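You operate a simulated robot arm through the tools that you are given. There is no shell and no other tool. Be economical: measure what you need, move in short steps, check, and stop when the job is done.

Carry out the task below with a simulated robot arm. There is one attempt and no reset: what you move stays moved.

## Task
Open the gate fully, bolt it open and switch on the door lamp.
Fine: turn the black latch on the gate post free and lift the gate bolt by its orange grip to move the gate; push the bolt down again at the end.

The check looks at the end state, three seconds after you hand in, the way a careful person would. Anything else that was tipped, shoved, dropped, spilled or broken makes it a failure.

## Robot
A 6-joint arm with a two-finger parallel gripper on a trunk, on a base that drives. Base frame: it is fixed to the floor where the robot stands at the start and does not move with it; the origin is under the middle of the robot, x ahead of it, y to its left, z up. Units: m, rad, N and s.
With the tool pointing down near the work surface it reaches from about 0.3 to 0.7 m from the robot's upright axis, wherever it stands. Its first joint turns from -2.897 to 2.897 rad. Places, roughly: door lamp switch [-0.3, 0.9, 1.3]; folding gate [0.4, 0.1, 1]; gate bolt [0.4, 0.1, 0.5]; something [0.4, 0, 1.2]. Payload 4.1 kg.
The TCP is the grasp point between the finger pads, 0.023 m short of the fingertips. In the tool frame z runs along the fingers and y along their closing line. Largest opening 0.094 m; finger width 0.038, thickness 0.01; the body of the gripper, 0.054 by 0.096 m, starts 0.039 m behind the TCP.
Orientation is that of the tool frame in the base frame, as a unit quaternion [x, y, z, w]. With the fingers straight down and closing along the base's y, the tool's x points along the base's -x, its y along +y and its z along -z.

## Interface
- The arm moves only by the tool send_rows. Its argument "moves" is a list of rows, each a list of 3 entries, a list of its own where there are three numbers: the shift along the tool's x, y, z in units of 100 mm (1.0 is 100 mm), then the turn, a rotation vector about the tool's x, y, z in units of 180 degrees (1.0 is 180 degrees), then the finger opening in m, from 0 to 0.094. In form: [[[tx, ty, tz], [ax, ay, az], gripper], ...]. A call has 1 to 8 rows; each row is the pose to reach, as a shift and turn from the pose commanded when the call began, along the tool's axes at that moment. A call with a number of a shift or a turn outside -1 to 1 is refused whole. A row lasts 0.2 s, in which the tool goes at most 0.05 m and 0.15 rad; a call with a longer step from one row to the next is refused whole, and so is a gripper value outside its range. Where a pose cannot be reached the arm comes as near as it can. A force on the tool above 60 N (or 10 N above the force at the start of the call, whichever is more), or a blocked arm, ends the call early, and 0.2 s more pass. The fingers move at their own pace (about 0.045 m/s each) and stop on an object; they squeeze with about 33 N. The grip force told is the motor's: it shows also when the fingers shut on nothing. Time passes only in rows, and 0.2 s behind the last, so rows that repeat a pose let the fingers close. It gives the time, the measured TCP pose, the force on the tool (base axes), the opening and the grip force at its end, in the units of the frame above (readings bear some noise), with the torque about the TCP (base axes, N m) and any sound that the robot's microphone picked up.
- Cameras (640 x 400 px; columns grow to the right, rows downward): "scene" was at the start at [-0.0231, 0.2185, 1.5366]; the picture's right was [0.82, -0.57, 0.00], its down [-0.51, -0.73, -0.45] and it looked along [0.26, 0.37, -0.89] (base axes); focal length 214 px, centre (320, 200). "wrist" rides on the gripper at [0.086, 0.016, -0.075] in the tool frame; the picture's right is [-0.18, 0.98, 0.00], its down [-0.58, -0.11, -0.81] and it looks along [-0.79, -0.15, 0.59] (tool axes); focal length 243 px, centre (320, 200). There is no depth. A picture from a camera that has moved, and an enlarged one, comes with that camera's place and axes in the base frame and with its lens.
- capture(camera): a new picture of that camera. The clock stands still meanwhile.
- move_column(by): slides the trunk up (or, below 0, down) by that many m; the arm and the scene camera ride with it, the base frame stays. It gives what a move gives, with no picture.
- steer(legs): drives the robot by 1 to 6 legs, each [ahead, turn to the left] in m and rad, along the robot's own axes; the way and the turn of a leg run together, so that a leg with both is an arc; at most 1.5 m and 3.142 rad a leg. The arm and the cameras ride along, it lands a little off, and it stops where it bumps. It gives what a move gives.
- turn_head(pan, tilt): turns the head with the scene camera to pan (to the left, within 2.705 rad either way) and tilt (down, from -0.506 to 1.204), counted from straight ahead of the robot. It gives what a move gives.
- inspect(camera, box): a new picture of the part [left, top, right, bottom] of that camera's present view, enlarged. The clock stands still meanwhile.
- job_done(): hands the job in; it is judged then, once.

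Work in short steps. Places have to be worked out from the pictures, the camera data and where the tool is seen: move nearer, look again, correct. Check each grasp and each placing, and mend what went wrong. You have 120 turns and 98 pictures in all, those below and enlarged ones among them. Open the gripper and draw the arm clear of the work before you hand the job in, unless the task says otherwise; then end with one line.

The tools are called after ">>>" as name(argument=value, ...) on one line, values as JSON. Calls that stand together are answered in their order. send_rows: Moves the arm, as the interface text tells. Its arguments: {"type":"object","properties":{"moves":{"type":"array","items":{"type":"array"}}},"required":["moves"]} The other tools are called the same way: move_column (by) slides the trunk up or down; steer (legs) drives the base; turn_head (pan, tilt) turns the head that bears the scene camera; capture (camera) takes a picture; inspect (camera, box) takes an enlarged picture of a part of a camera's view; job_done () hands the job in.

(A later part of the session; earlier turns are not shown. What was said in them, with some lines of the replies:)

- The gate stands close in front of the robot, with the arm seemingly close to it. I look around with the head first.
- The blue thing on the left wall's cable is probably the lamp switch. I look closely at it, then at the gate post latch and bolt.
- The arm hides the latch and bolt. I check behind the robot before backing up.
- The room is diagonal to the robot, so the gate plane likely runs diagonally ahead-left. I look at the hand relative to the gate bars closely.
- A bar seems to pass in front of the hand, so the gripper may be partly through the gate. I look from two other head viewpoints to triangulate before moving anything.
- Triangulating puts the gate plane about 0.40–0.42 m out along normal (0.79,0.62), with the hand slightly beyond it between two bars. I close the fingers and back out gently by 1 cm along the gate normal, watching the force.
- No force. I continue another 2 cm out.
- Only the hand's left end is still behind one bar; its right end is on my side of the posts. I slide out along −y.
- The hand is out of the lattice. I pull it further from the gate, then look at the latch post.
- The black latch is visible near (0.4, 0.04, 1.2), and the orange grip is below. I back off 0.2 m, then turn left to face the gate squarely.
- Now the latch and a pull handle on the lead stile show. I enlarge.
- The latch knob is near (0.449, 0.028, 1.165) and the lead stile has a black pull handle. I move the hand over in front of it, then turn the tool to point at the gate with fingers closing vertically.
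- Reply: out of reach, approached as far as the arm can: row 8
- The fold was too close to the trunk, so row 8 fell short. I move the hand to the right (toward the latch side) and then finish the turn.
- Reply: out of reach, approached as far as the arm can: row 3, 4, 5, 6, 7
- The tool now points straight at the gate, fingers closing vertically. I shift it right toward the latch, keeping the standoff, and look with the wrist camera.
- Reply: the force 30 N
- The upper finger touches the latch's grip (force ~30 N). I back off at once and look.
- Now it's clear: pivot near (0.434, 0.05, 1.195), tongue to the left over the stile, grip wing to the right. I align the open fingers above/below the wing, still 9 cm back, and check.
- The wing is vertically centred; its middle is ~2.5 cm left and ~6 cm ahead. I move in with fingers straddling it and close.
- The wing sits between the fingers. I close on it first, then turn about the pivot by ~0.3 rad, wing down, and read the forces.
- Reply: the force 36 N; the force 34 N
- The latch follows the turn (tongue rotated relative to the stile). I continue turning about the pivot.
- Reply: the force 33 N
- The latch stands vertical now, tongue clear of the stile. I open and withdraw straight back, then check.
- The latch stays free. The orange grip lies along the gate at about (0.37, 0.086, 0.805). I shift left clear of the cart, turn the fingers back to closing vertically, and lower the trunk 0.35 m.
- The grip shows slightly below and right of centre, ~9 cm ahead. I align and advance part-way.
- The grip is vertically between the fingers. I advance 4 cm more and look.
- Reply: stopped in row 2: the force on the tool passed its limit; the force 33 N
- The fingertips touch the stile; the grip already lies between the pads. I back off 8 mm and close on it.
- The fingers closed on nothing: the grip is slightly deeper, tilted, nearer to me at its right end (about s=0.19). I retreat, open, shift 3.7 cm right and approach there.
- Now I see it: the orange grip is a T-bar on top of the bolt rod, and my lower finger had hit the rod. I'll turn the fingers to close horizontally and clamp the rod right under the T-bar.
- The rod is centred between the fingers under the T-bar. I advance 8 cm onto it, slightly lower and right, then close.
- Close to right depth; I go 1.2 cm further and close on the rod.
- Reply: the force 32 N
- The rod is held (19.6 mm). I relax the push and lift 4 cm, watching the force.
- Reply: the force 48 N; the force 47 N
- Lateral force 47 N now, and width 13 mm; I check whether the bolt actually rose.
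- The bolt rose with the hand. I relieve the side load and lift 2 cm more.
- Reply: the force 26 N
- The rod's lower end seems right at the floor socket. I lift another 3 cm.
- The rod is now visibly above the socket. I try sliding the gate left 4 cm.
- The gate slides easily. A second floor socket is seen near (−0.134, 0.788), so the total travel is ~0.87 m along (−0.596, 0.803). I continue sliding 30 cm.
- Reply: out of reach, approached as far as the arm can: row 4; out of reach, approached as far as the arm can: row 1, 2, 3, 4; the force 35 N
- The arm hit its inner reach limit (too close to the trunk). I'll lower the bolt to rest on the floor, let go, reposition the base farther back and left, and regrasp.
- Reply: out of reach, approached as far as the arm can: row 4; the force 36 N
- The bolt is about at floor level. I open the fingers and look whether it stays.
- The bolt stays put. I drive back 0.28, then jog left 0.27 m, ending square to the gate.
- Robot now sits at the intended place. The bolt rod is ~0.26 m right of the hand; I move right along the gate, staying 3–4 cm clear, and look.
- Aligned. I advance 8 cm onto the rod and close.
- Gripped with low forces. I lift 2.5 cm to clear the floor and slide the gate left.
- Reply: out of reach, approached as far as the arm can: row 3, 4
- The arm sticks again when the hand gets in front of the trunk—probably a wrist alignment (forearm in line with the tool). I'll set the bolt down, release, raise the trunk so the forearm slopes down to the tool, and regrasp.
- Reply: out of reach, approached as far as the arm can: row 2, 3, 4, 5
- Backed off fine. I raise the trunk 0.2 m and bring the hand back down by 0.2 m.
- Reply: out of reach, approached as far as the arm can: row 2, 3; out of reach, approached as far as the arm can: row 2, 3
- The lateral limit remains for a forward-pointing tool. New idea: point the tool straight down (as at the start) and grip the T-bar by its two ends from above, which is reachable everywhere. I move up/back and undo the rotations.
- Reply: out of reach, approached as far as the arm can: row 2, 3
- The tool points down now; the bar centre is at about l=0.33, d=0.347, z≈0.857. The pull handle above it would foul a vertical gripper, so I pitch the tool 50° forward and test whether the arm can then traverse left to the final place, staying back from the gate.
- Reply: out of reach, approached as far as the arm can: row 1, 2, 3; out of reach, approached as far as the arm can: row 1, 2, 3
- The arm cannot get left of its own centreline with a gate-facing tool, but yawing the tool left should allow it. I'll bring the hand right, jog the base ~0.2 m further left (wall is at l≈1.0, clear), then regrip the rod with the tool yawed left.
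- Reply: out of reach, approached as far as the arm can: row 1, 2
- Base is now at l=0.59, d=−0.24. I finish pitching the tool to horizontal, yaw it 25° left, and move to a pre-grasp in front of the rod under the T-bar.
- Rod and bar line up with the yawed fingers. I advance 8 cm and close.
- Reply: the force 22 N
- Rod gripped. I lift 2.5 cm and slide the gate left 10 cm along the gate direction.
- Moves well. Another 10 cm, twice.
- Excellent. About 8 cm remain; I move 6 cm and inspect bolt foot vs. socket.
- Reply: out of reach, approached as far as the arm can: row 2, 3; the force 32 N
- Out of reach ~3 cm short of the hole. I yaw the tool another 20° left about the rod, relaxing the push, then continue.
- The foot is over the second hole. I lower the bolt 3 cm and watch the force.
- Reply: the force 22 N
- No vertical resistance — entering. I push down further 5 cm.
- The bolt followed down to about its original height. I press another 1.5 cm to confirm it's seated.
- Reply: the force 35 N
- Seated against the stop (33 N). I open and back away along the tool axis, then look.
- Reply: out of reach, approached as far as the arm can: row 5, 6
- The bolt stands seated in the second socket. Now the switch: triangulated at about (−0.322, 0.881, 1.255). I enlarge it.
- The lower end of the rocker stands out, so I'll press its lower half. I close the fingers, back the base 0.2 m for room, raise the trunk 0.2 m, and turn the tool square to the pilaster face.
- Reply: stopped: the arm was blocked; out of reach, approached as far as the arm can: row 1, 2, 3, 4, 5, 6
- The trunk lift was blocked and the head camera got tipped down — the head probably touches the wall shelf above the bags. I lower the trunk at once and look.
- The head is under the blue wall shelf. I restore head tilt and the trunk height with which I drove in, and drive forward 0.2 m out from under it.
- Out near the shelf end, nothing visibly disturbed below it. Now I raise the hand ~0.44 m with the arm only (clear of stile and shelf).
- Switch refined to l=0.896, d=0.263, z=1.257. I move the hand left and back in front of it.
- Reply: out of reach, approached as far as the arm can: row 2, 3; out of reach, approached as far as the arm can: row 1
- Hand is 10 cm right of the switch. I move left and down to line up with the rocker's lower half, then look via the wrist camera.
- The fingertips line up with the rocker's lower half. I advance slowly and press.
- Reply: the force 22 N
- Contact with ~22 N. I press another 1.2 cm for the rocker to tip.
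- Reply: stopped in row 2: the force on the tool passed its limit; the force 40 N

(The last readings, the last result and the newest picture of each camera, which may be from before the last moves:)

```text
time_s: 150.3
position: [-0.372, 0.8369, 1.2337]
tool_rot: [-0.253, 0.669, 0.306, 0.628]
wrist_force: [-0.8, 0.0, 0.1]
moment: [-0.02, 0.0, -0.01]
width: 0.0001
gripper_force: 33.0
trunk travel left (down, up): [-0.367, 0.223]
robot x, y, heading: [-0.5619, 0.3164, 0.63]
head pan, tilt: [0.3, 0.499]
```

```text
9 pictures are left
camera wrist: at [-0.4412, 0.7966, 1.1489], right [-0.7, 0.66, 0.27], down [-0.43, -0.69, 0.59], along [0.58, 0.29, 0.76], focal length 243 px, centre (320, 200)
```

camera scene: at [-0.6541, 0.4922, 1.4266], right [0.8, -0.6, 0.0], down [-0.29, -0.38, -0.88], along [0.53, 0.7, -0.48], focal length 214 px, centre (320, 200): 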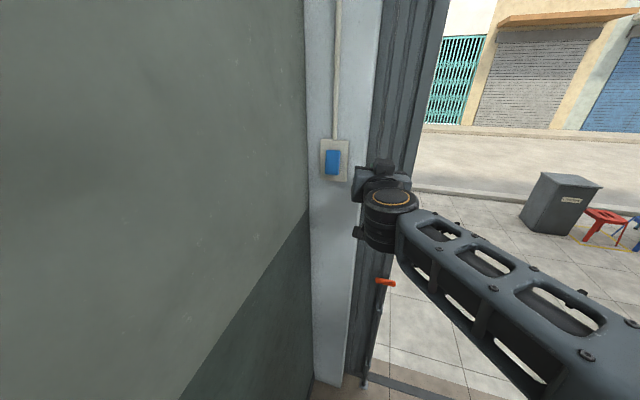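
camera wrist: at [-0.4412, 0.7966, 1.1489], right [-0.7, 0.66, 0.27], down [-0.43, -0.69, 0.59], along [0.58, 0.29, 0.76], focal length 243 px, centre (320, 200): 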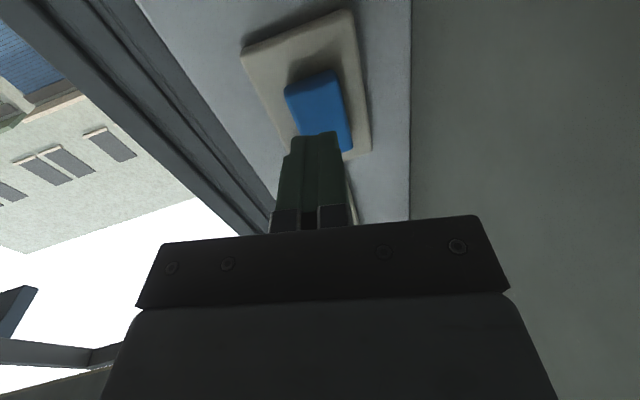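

I check the lamp and the rocker's tilt from the scene camera.

>>> turn_head(pan=0.3, tilt=-0.3)

>>> capture(camera="scene")

```text
time_s: 151.4
position: [-0.3707, 0.8369, 1.2327]
tool_rot: [-0.253, 0.669, 0.306, 0.628]
wrist_force: [0.0, -0.6, -0.3]
moment: [0.02, 0.0, -0.03]
width: 0.0004
gripper_force: 32.8
trunk travel left (down, up): [-0.367, 0.223]
robot x, y, heading: [-0.5656, 0.3192, 0.625]
head pan, tilt: [0.3, -0.3]
```

```text
8 pictures are left
camera scene: at [-0.662, 0.4817, 1.4982], right [0.8, -0.6, 0.0], down [0.18, 0.24, -0.96], along [0.57, 0.76, 0.29], focal length 214 px, centre (320, 200)
```

scene: 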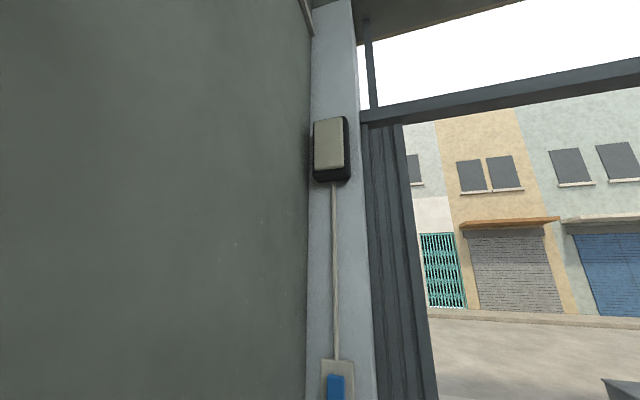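

The lamp is still dark. I look closely at the rocker's shape to see which end stands out.

>>> turn_head(pan=0.3, tilt=0.2)

>>> inspect(camera="scene", box=[300, 200, 370, 270])

```text
time_s: 152.4
position: [-0.3711, 0.8371, 1.2327]
tool_rot: [-0.253, 0.669, 0.307, 0.627]
wrist_force: [0.0, -0.8, -0.2]
moment: [-0.02, 0.0, 0.0]
width: 0.0
gripper_force: 32.9
trunk travel left (down, up): [-0.367, 0.223]
robot x, y, heading: [-0.5643, 0.3207, 0.628]
head pan, tilt: [0.3, 0.201]
```

```text
5.71 times, centred on (335, 235) of scene
camera zoom: at [-0.6532, 0.4933, 1.4544], right [0.8, -0.6, 0.0], down [-0.12, -0.16, -0.98], along [0.59, 0.78, -0.2], focal length 1226 px, centre (234, 0)
```

zoom: 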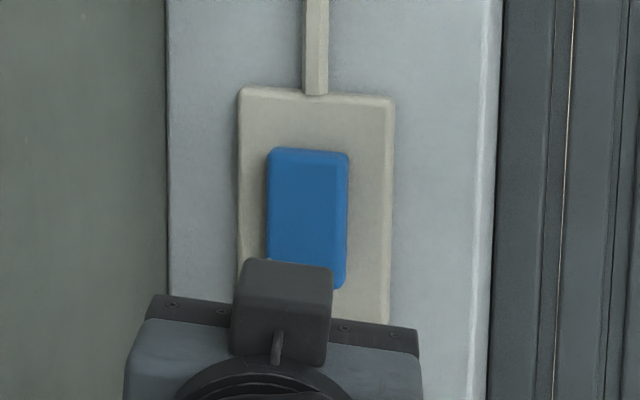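

No change in the rocker; it may already be in at the bottom. The rocker spans z≈1.213–1.287, so I try its upper half: raise 4.7 cm and press gently.

>>> send_rows(moves=[[[-0.25, 0, 0], [0, 0, 0], 0.0], [[-0.48, 0, 0], [0, 0, 0], 0.0], [[-0.48, 0, 0.2], [0, 0, 0], 0.0], [[-0.48, 0, 0.33], [0, 0, 0], 0.0]])

>>> send_rows(moves=[[[0, 0, 0.05], [0, 0, 0], 0.0], [[0, 0, 0.1], [0, 0, 0], 0.0], [[0, 0, 0.15], [0, 0, 0], 0.0], [[0, 0, 0.19], [0, 0, 0], 0.0]])

>>> capture(camera="wrist")

```text
time_s: 153.4
position: [-0.3446, 0.8575, 1.2808]
tool_rot: [-0.253, 0.669, 0.306, 0.628]
wrist_force: [0.4, -0.5, -0.6]
moment: [0.02, -0.03, -0.03]
width: 0.0
gripper_force: 32.8
trunk travel left (down, up): [-0.367, 0.223]
robot x, y, heading: [-0.567, 0.3179, 0.621]
head pan, tilt: [0.3, 0.201]
```

```text
time_s: 154.4
position: [-0.3364, 0.8678, 1.2828]
tool_rot: [-0.252, 0.669, 0.307, 0.628]
wrist_force: [-26.3, -41.2, -17.4]
moment: [-1.02, 0.91, -0.54]
width: 0.0
gripper_force: 32.5
trunk travel left (down, up): [-0.367, 0.223]
robot x, y, heading: [-0.5655, 0.3177, 0.627]
head pan, tilt: [0.3, 0.201]
```

```text
6 pictures are left
camera wrist: at [-0.4061, 0.8276, 1.1973], right [-0.7, 0.66, 0.28], down [-0.42, -0.69, 0.59], along [0.58, 0.29, 0.76], focal length 243 px, centre (320, 200)
```

wrist: 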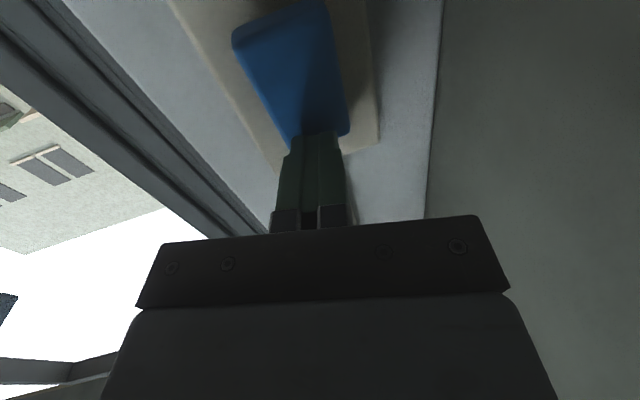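

Solid contact again. I back off a little and check the lamp.

>>> send_rows(moves=[[[0, 0, -0.3], [0, 0, 0], 0.0], [[0, 0, -0.5], [0, 0, 0], 0.0]])

>>> turn_head(pan=0.3, tilt=-0.2)

>>> capture(camera="scene")

```text
time_s: 155.0
position: [-0.3653, 0.8369, 1.2801]
tool_rot: [-0.253, 0.669, 0.307, 0.628]
wrist_force: [0.0, 0.5, 0.1]
moment: [-0.02, -0.03, 0.0]
width: 0.0001
gripper_force: 32.7
trunk travel left (down, up): [-0.367, 0.223]
robot x, y, heading: [-0.5607, 0.3153, 0.624]
head pan, tilt: [0.3, 0.201]
```

```text
time_s: 155.8
position: [-0.3643, 0.8372, 1.2818]
tool_rot: [-0.253, 0.669, 0.308, 0.627]
wrist_force: [0.6, 0.0, 0.1]
moment: [0.0, 0.03, 0.0]
width: 0.0
gripper_force: 33.4
trunk travel left (down, up): [-0.367, 0.223]
robot x, y, heading: [-0.5626, 0.318, 0.625]
head pan, tilt: [0.3, -0.201]
```

```text
5 pictures are left
camera scene: at [-0.6592, 0.4853, 1.4902], right [0.8, -0.6, 0.0], down [0.12, 0.16, -0.98], along [0.59, 0.78, 0.2], focal length 214 px, centre (320, 200)
```

scene: 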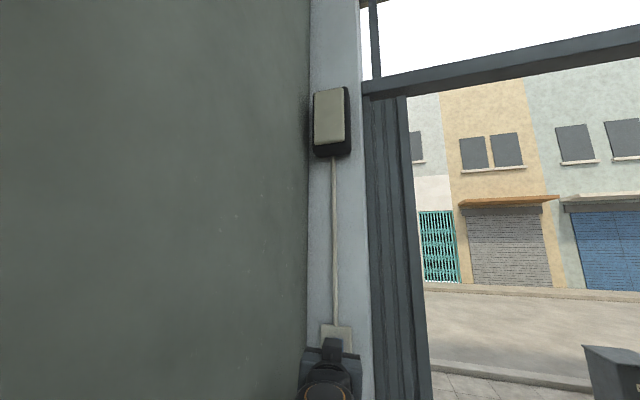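

Still dark. My tips are 3.8 cm tall, so the earlier presses overlapped the pivot. I press only the bottom end now: tip centre at z≈1.21.

>>> send_rows(moves=[[[0.35, 0, 0], [0, 0, 0], 0.0], [[0.7, 0, 0], [0, 0, 0], 0.0], [[0.7, 0, 0.2], [0, 0, 0], 0.0], [[0.7, 0, 0.33], [0, 0, 0], 0.0]])

>>> send_rows(moves=[[[0, 0, 0.04], [0, 0, 0], 0.0], [[0, 0, 0.08], [0, 0, 0], 0.0], [[0, 0, 0.12], [0, 0, 0], 0.0], [[0, 0, 0.16], [0, 0, 0], 0.0]])

```text
time_s: 156.8
position: [-0.3485, 0.864, 1.2085]
tool_rot: [-0.254, 0.669, 0.307, 0.627]
wrist_force: [-0.4, 0.0, 1.0]
moment: [0.0, -0.02, 0.0]
width: 0.0001
gripper_force: 32.7
trunk travel left (down, up): [-0.367, 0.223]
robot x, y, heading: [-0.562, 0.3182, 0.629]
head pan, tilt: [0.3, -0.201]
```

```text
time_s: 157.8
position: [-0.34, 0.8729, 1.2101]
tool_rot: [-0.253, 0.669, 0.307, 0.628]
wrist_force: [-10.2, -16.8, -9.0]
moment: [0.15, 0.06, -0.31]
width: 0.0002
gripper_force: 33.6
trunk travel left (down, up): [-0.367, 0.223]
robot x, y, heading: [-0.5661, 0.3147, 0.627]
head pan, tilt: [0.3, -0.201]
heard: click
```

A click was heard. I back off and check the lamp.

>>> send_rows(moves=[[[0, 0, -0.4], [0, 0, 0], 0.0], [[0, 0, -0.8], [0, 0, 0], 0.0]])

>>> capture(camera="scene")

```text
time_s: 158.4
position: [-0.3936, 0.8161, 1.2142]
tool_rot: [-0.253, 0.669, 0.306, 0.628]
wrist_force: [-0.8, 0.2, 0.0]
moment: [-0.02, 0.04, -0.02]
width: 0.0002
gripper_force: 33.2
trunk travel left (down, up): [-0.367, 0.223]
robot x, y, heading: [-0.562, 0.3154, 0.625]
head pan, tilt: [0.3, -0.201]
```

```text
4 pictures are left
camera scene: at [-0.6591, 0.4851, 1.4903], right [0.8, -0.6, 0.0], down [0.12, 0.16, -0.98], along [0.59, 0.78, 0.2], focal length 214 px, centre (320, 200)
```

scene: 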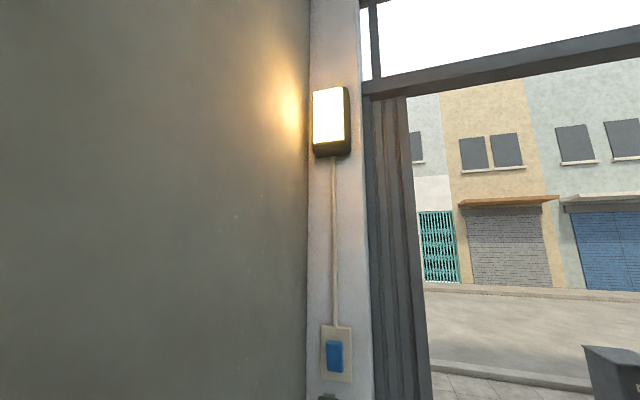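

The lamp is lit. I draw the arm away, open the gripper, and make a final check of bolt and gate.

>>> send_rows(moves=[[[0, -0.35, 0], [0, 0, 0], 0.03], [[0, -0.7, 0.05], [0, 0, 0], 0.06], [[0, -1.0, 0.1], [0, 0, 0], 0.09], [[0, -1.0, 0.1], [0, 0, 0], 0.09]])

>>> send_rows(moves=[[[0, -0.35, 0.1], [0, 0, 0], 0.09], [[0, -0.7, 0.2], [0, 0, 0], 0.09], [[0, -1.0, 0.25], [0, 0, 0], 0.09], [[0, -1.0, 0.25], [0, 0, 0], 0.09]])

>>> turn_head(pan=0.1, tilt=0.7)

>>> inspect(camera="scene", box=[280, 140, 440, 340])

```text
time_s: 159.4
position: [-0.3126, 0.7535, 1.2032]
tool_rot: [-0.253, 0.669, 0.307, 0.627]
wrist_force: [-0.4, 0.3, 0.1]
moment: [0.02, -0.01, 0.01]
width: 0.0848
gripper_force: 0.0
trunk travel left (down, up): [-0.367, 0.223]
robot x, y, heading: [-0.5636, 0.3195, 0.626]
head pan, tilt: [0.3, -0.201]
```

```text
time_s: 160.4
position: [-0.2226, 0.7027, 1.1932]
tool_rot: [-0.254, 0.669, 0.307, 0.627]
wrist_force: [0.2, 0.7, 0.2]
moment: [0.01, -0.05, 0.0]
width: 0.0902
gripper_force: 0.0
trunk travel left (down, up): [-0.367, 0.223]
robot x, y, heading: [-0.5655, 0.3168, 0.626]
head pan, tilt: [0.3, -0.201]
```

```text
time_s: 161.6
position: [-0.222, 0.7035, 1.1927]
tool_rot: [-0.254, 0.669, 0.308, 0.627]
wrist_force: [0.4, -0.1, 0.2]
moment: [0.02, 0.02, -0.02]
width: 0.0901
gripper_force: 0.0
trunk travel left (down, up): [-0.367, 0.223]
robot x, y, heading: [-0.5621, 0.3178, 0.626]
head pan, tilt: [0.099, 0.7]
```

```text
2.00 times, centred on (360, 240) of scene
camera zoom: at [-0.6456, 0.4751, 1.409], right [0.66, -0.75, 0.0], down [-0.48, -0.43, -0.77], along [0.57, 0.51, -0.64], focal length 429 px, centre (240, 120)
```

zoom: 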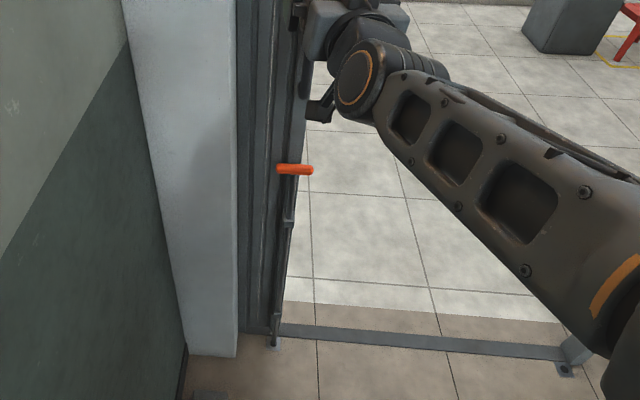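

Bolt bar is at its seated height (z≈0.80), the foot is in the socket, and the gate is stacked. I draw the arm clear of the gate and hand in.

>>> send_rows(moves=[[[0, -0.35, 0], [0, 0, 0], 0.09], [[0, -0.7, 0], [0, 0, 0], 0.09], [[0, -1.0, 0], [0, 0, 0], 0.09]])

>>> send_rows(moves=[[[0, -0.35, 0], [0, 0, 0], 0.09], [[0, -0.7, 0], [0, 0, 0], 0.09], [[0, -1.0, 0], [0, 0, 0], 0.09]])

>>> capture(camera="scene")

```text
time_s: 162.4
position: [-0.1504, 0.6363, 1.1844]
tool_rot: [-0.253, 0.669, 0.306, 0.628]
wrist_force: [0.0, 1.0, 0.0]
moment: [-0.02, 0.0, 0.03]
width: 0.0899
gripper_force: 0.1
trunk travel left (down, up): [-0.367, 0.223]
robot x, y, heading: [-0.5609, 0.318, 0.624]
head pan, tilt: [0.099, 0.7]
```

```text
time_s: 163.2
position: [-0.0784, 0.5712, 1.1739]
tool_rot: [-0.252, 0.67, 0.306, 0.628]
wrist_force: [-1.0, 0.2, -0.1]
moment: [0.02, 0.0, 0.02]
width: 0.0899
gripper_force: 0.1
trunk travel left (down, up): [-0.367, 0.223]
robot x, y, heading: [-0.5665, 0.3197, 0.628]
head pan, tilt: [0.099, 0.7]
```

```text
2 pictures are left
camera scene: at [-0.6455, 0.475, 1.409], right [0.66, -0.75, 0.0], down [-0.48, -0.43, -0.76], along [0.57, 0.51, -0.64], focal length 214 px, centre (320, 200)
```

scene: 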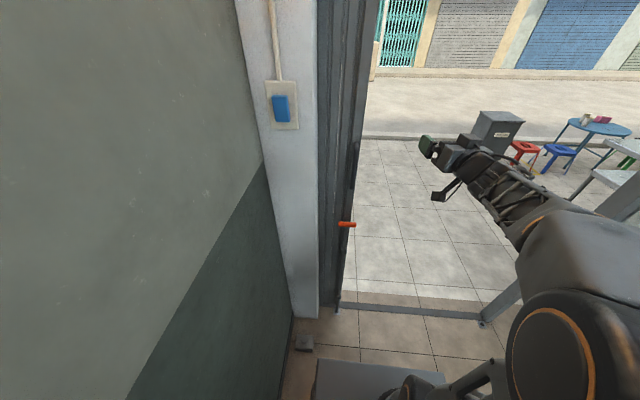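

The gate is folded fully open with the bolt down, the lamp is lit, the arm is clear and the gripper open. I hand in.

>>> job_done()

```text
The job is handed in.
```

The gate is folded open, its bolt is seated in the second floor socket, and the door lamp is lit; while lifting the trunk I bumped the head into the underside of the blue wall shelf, and I did not get a view of the items on top of it afterwards.
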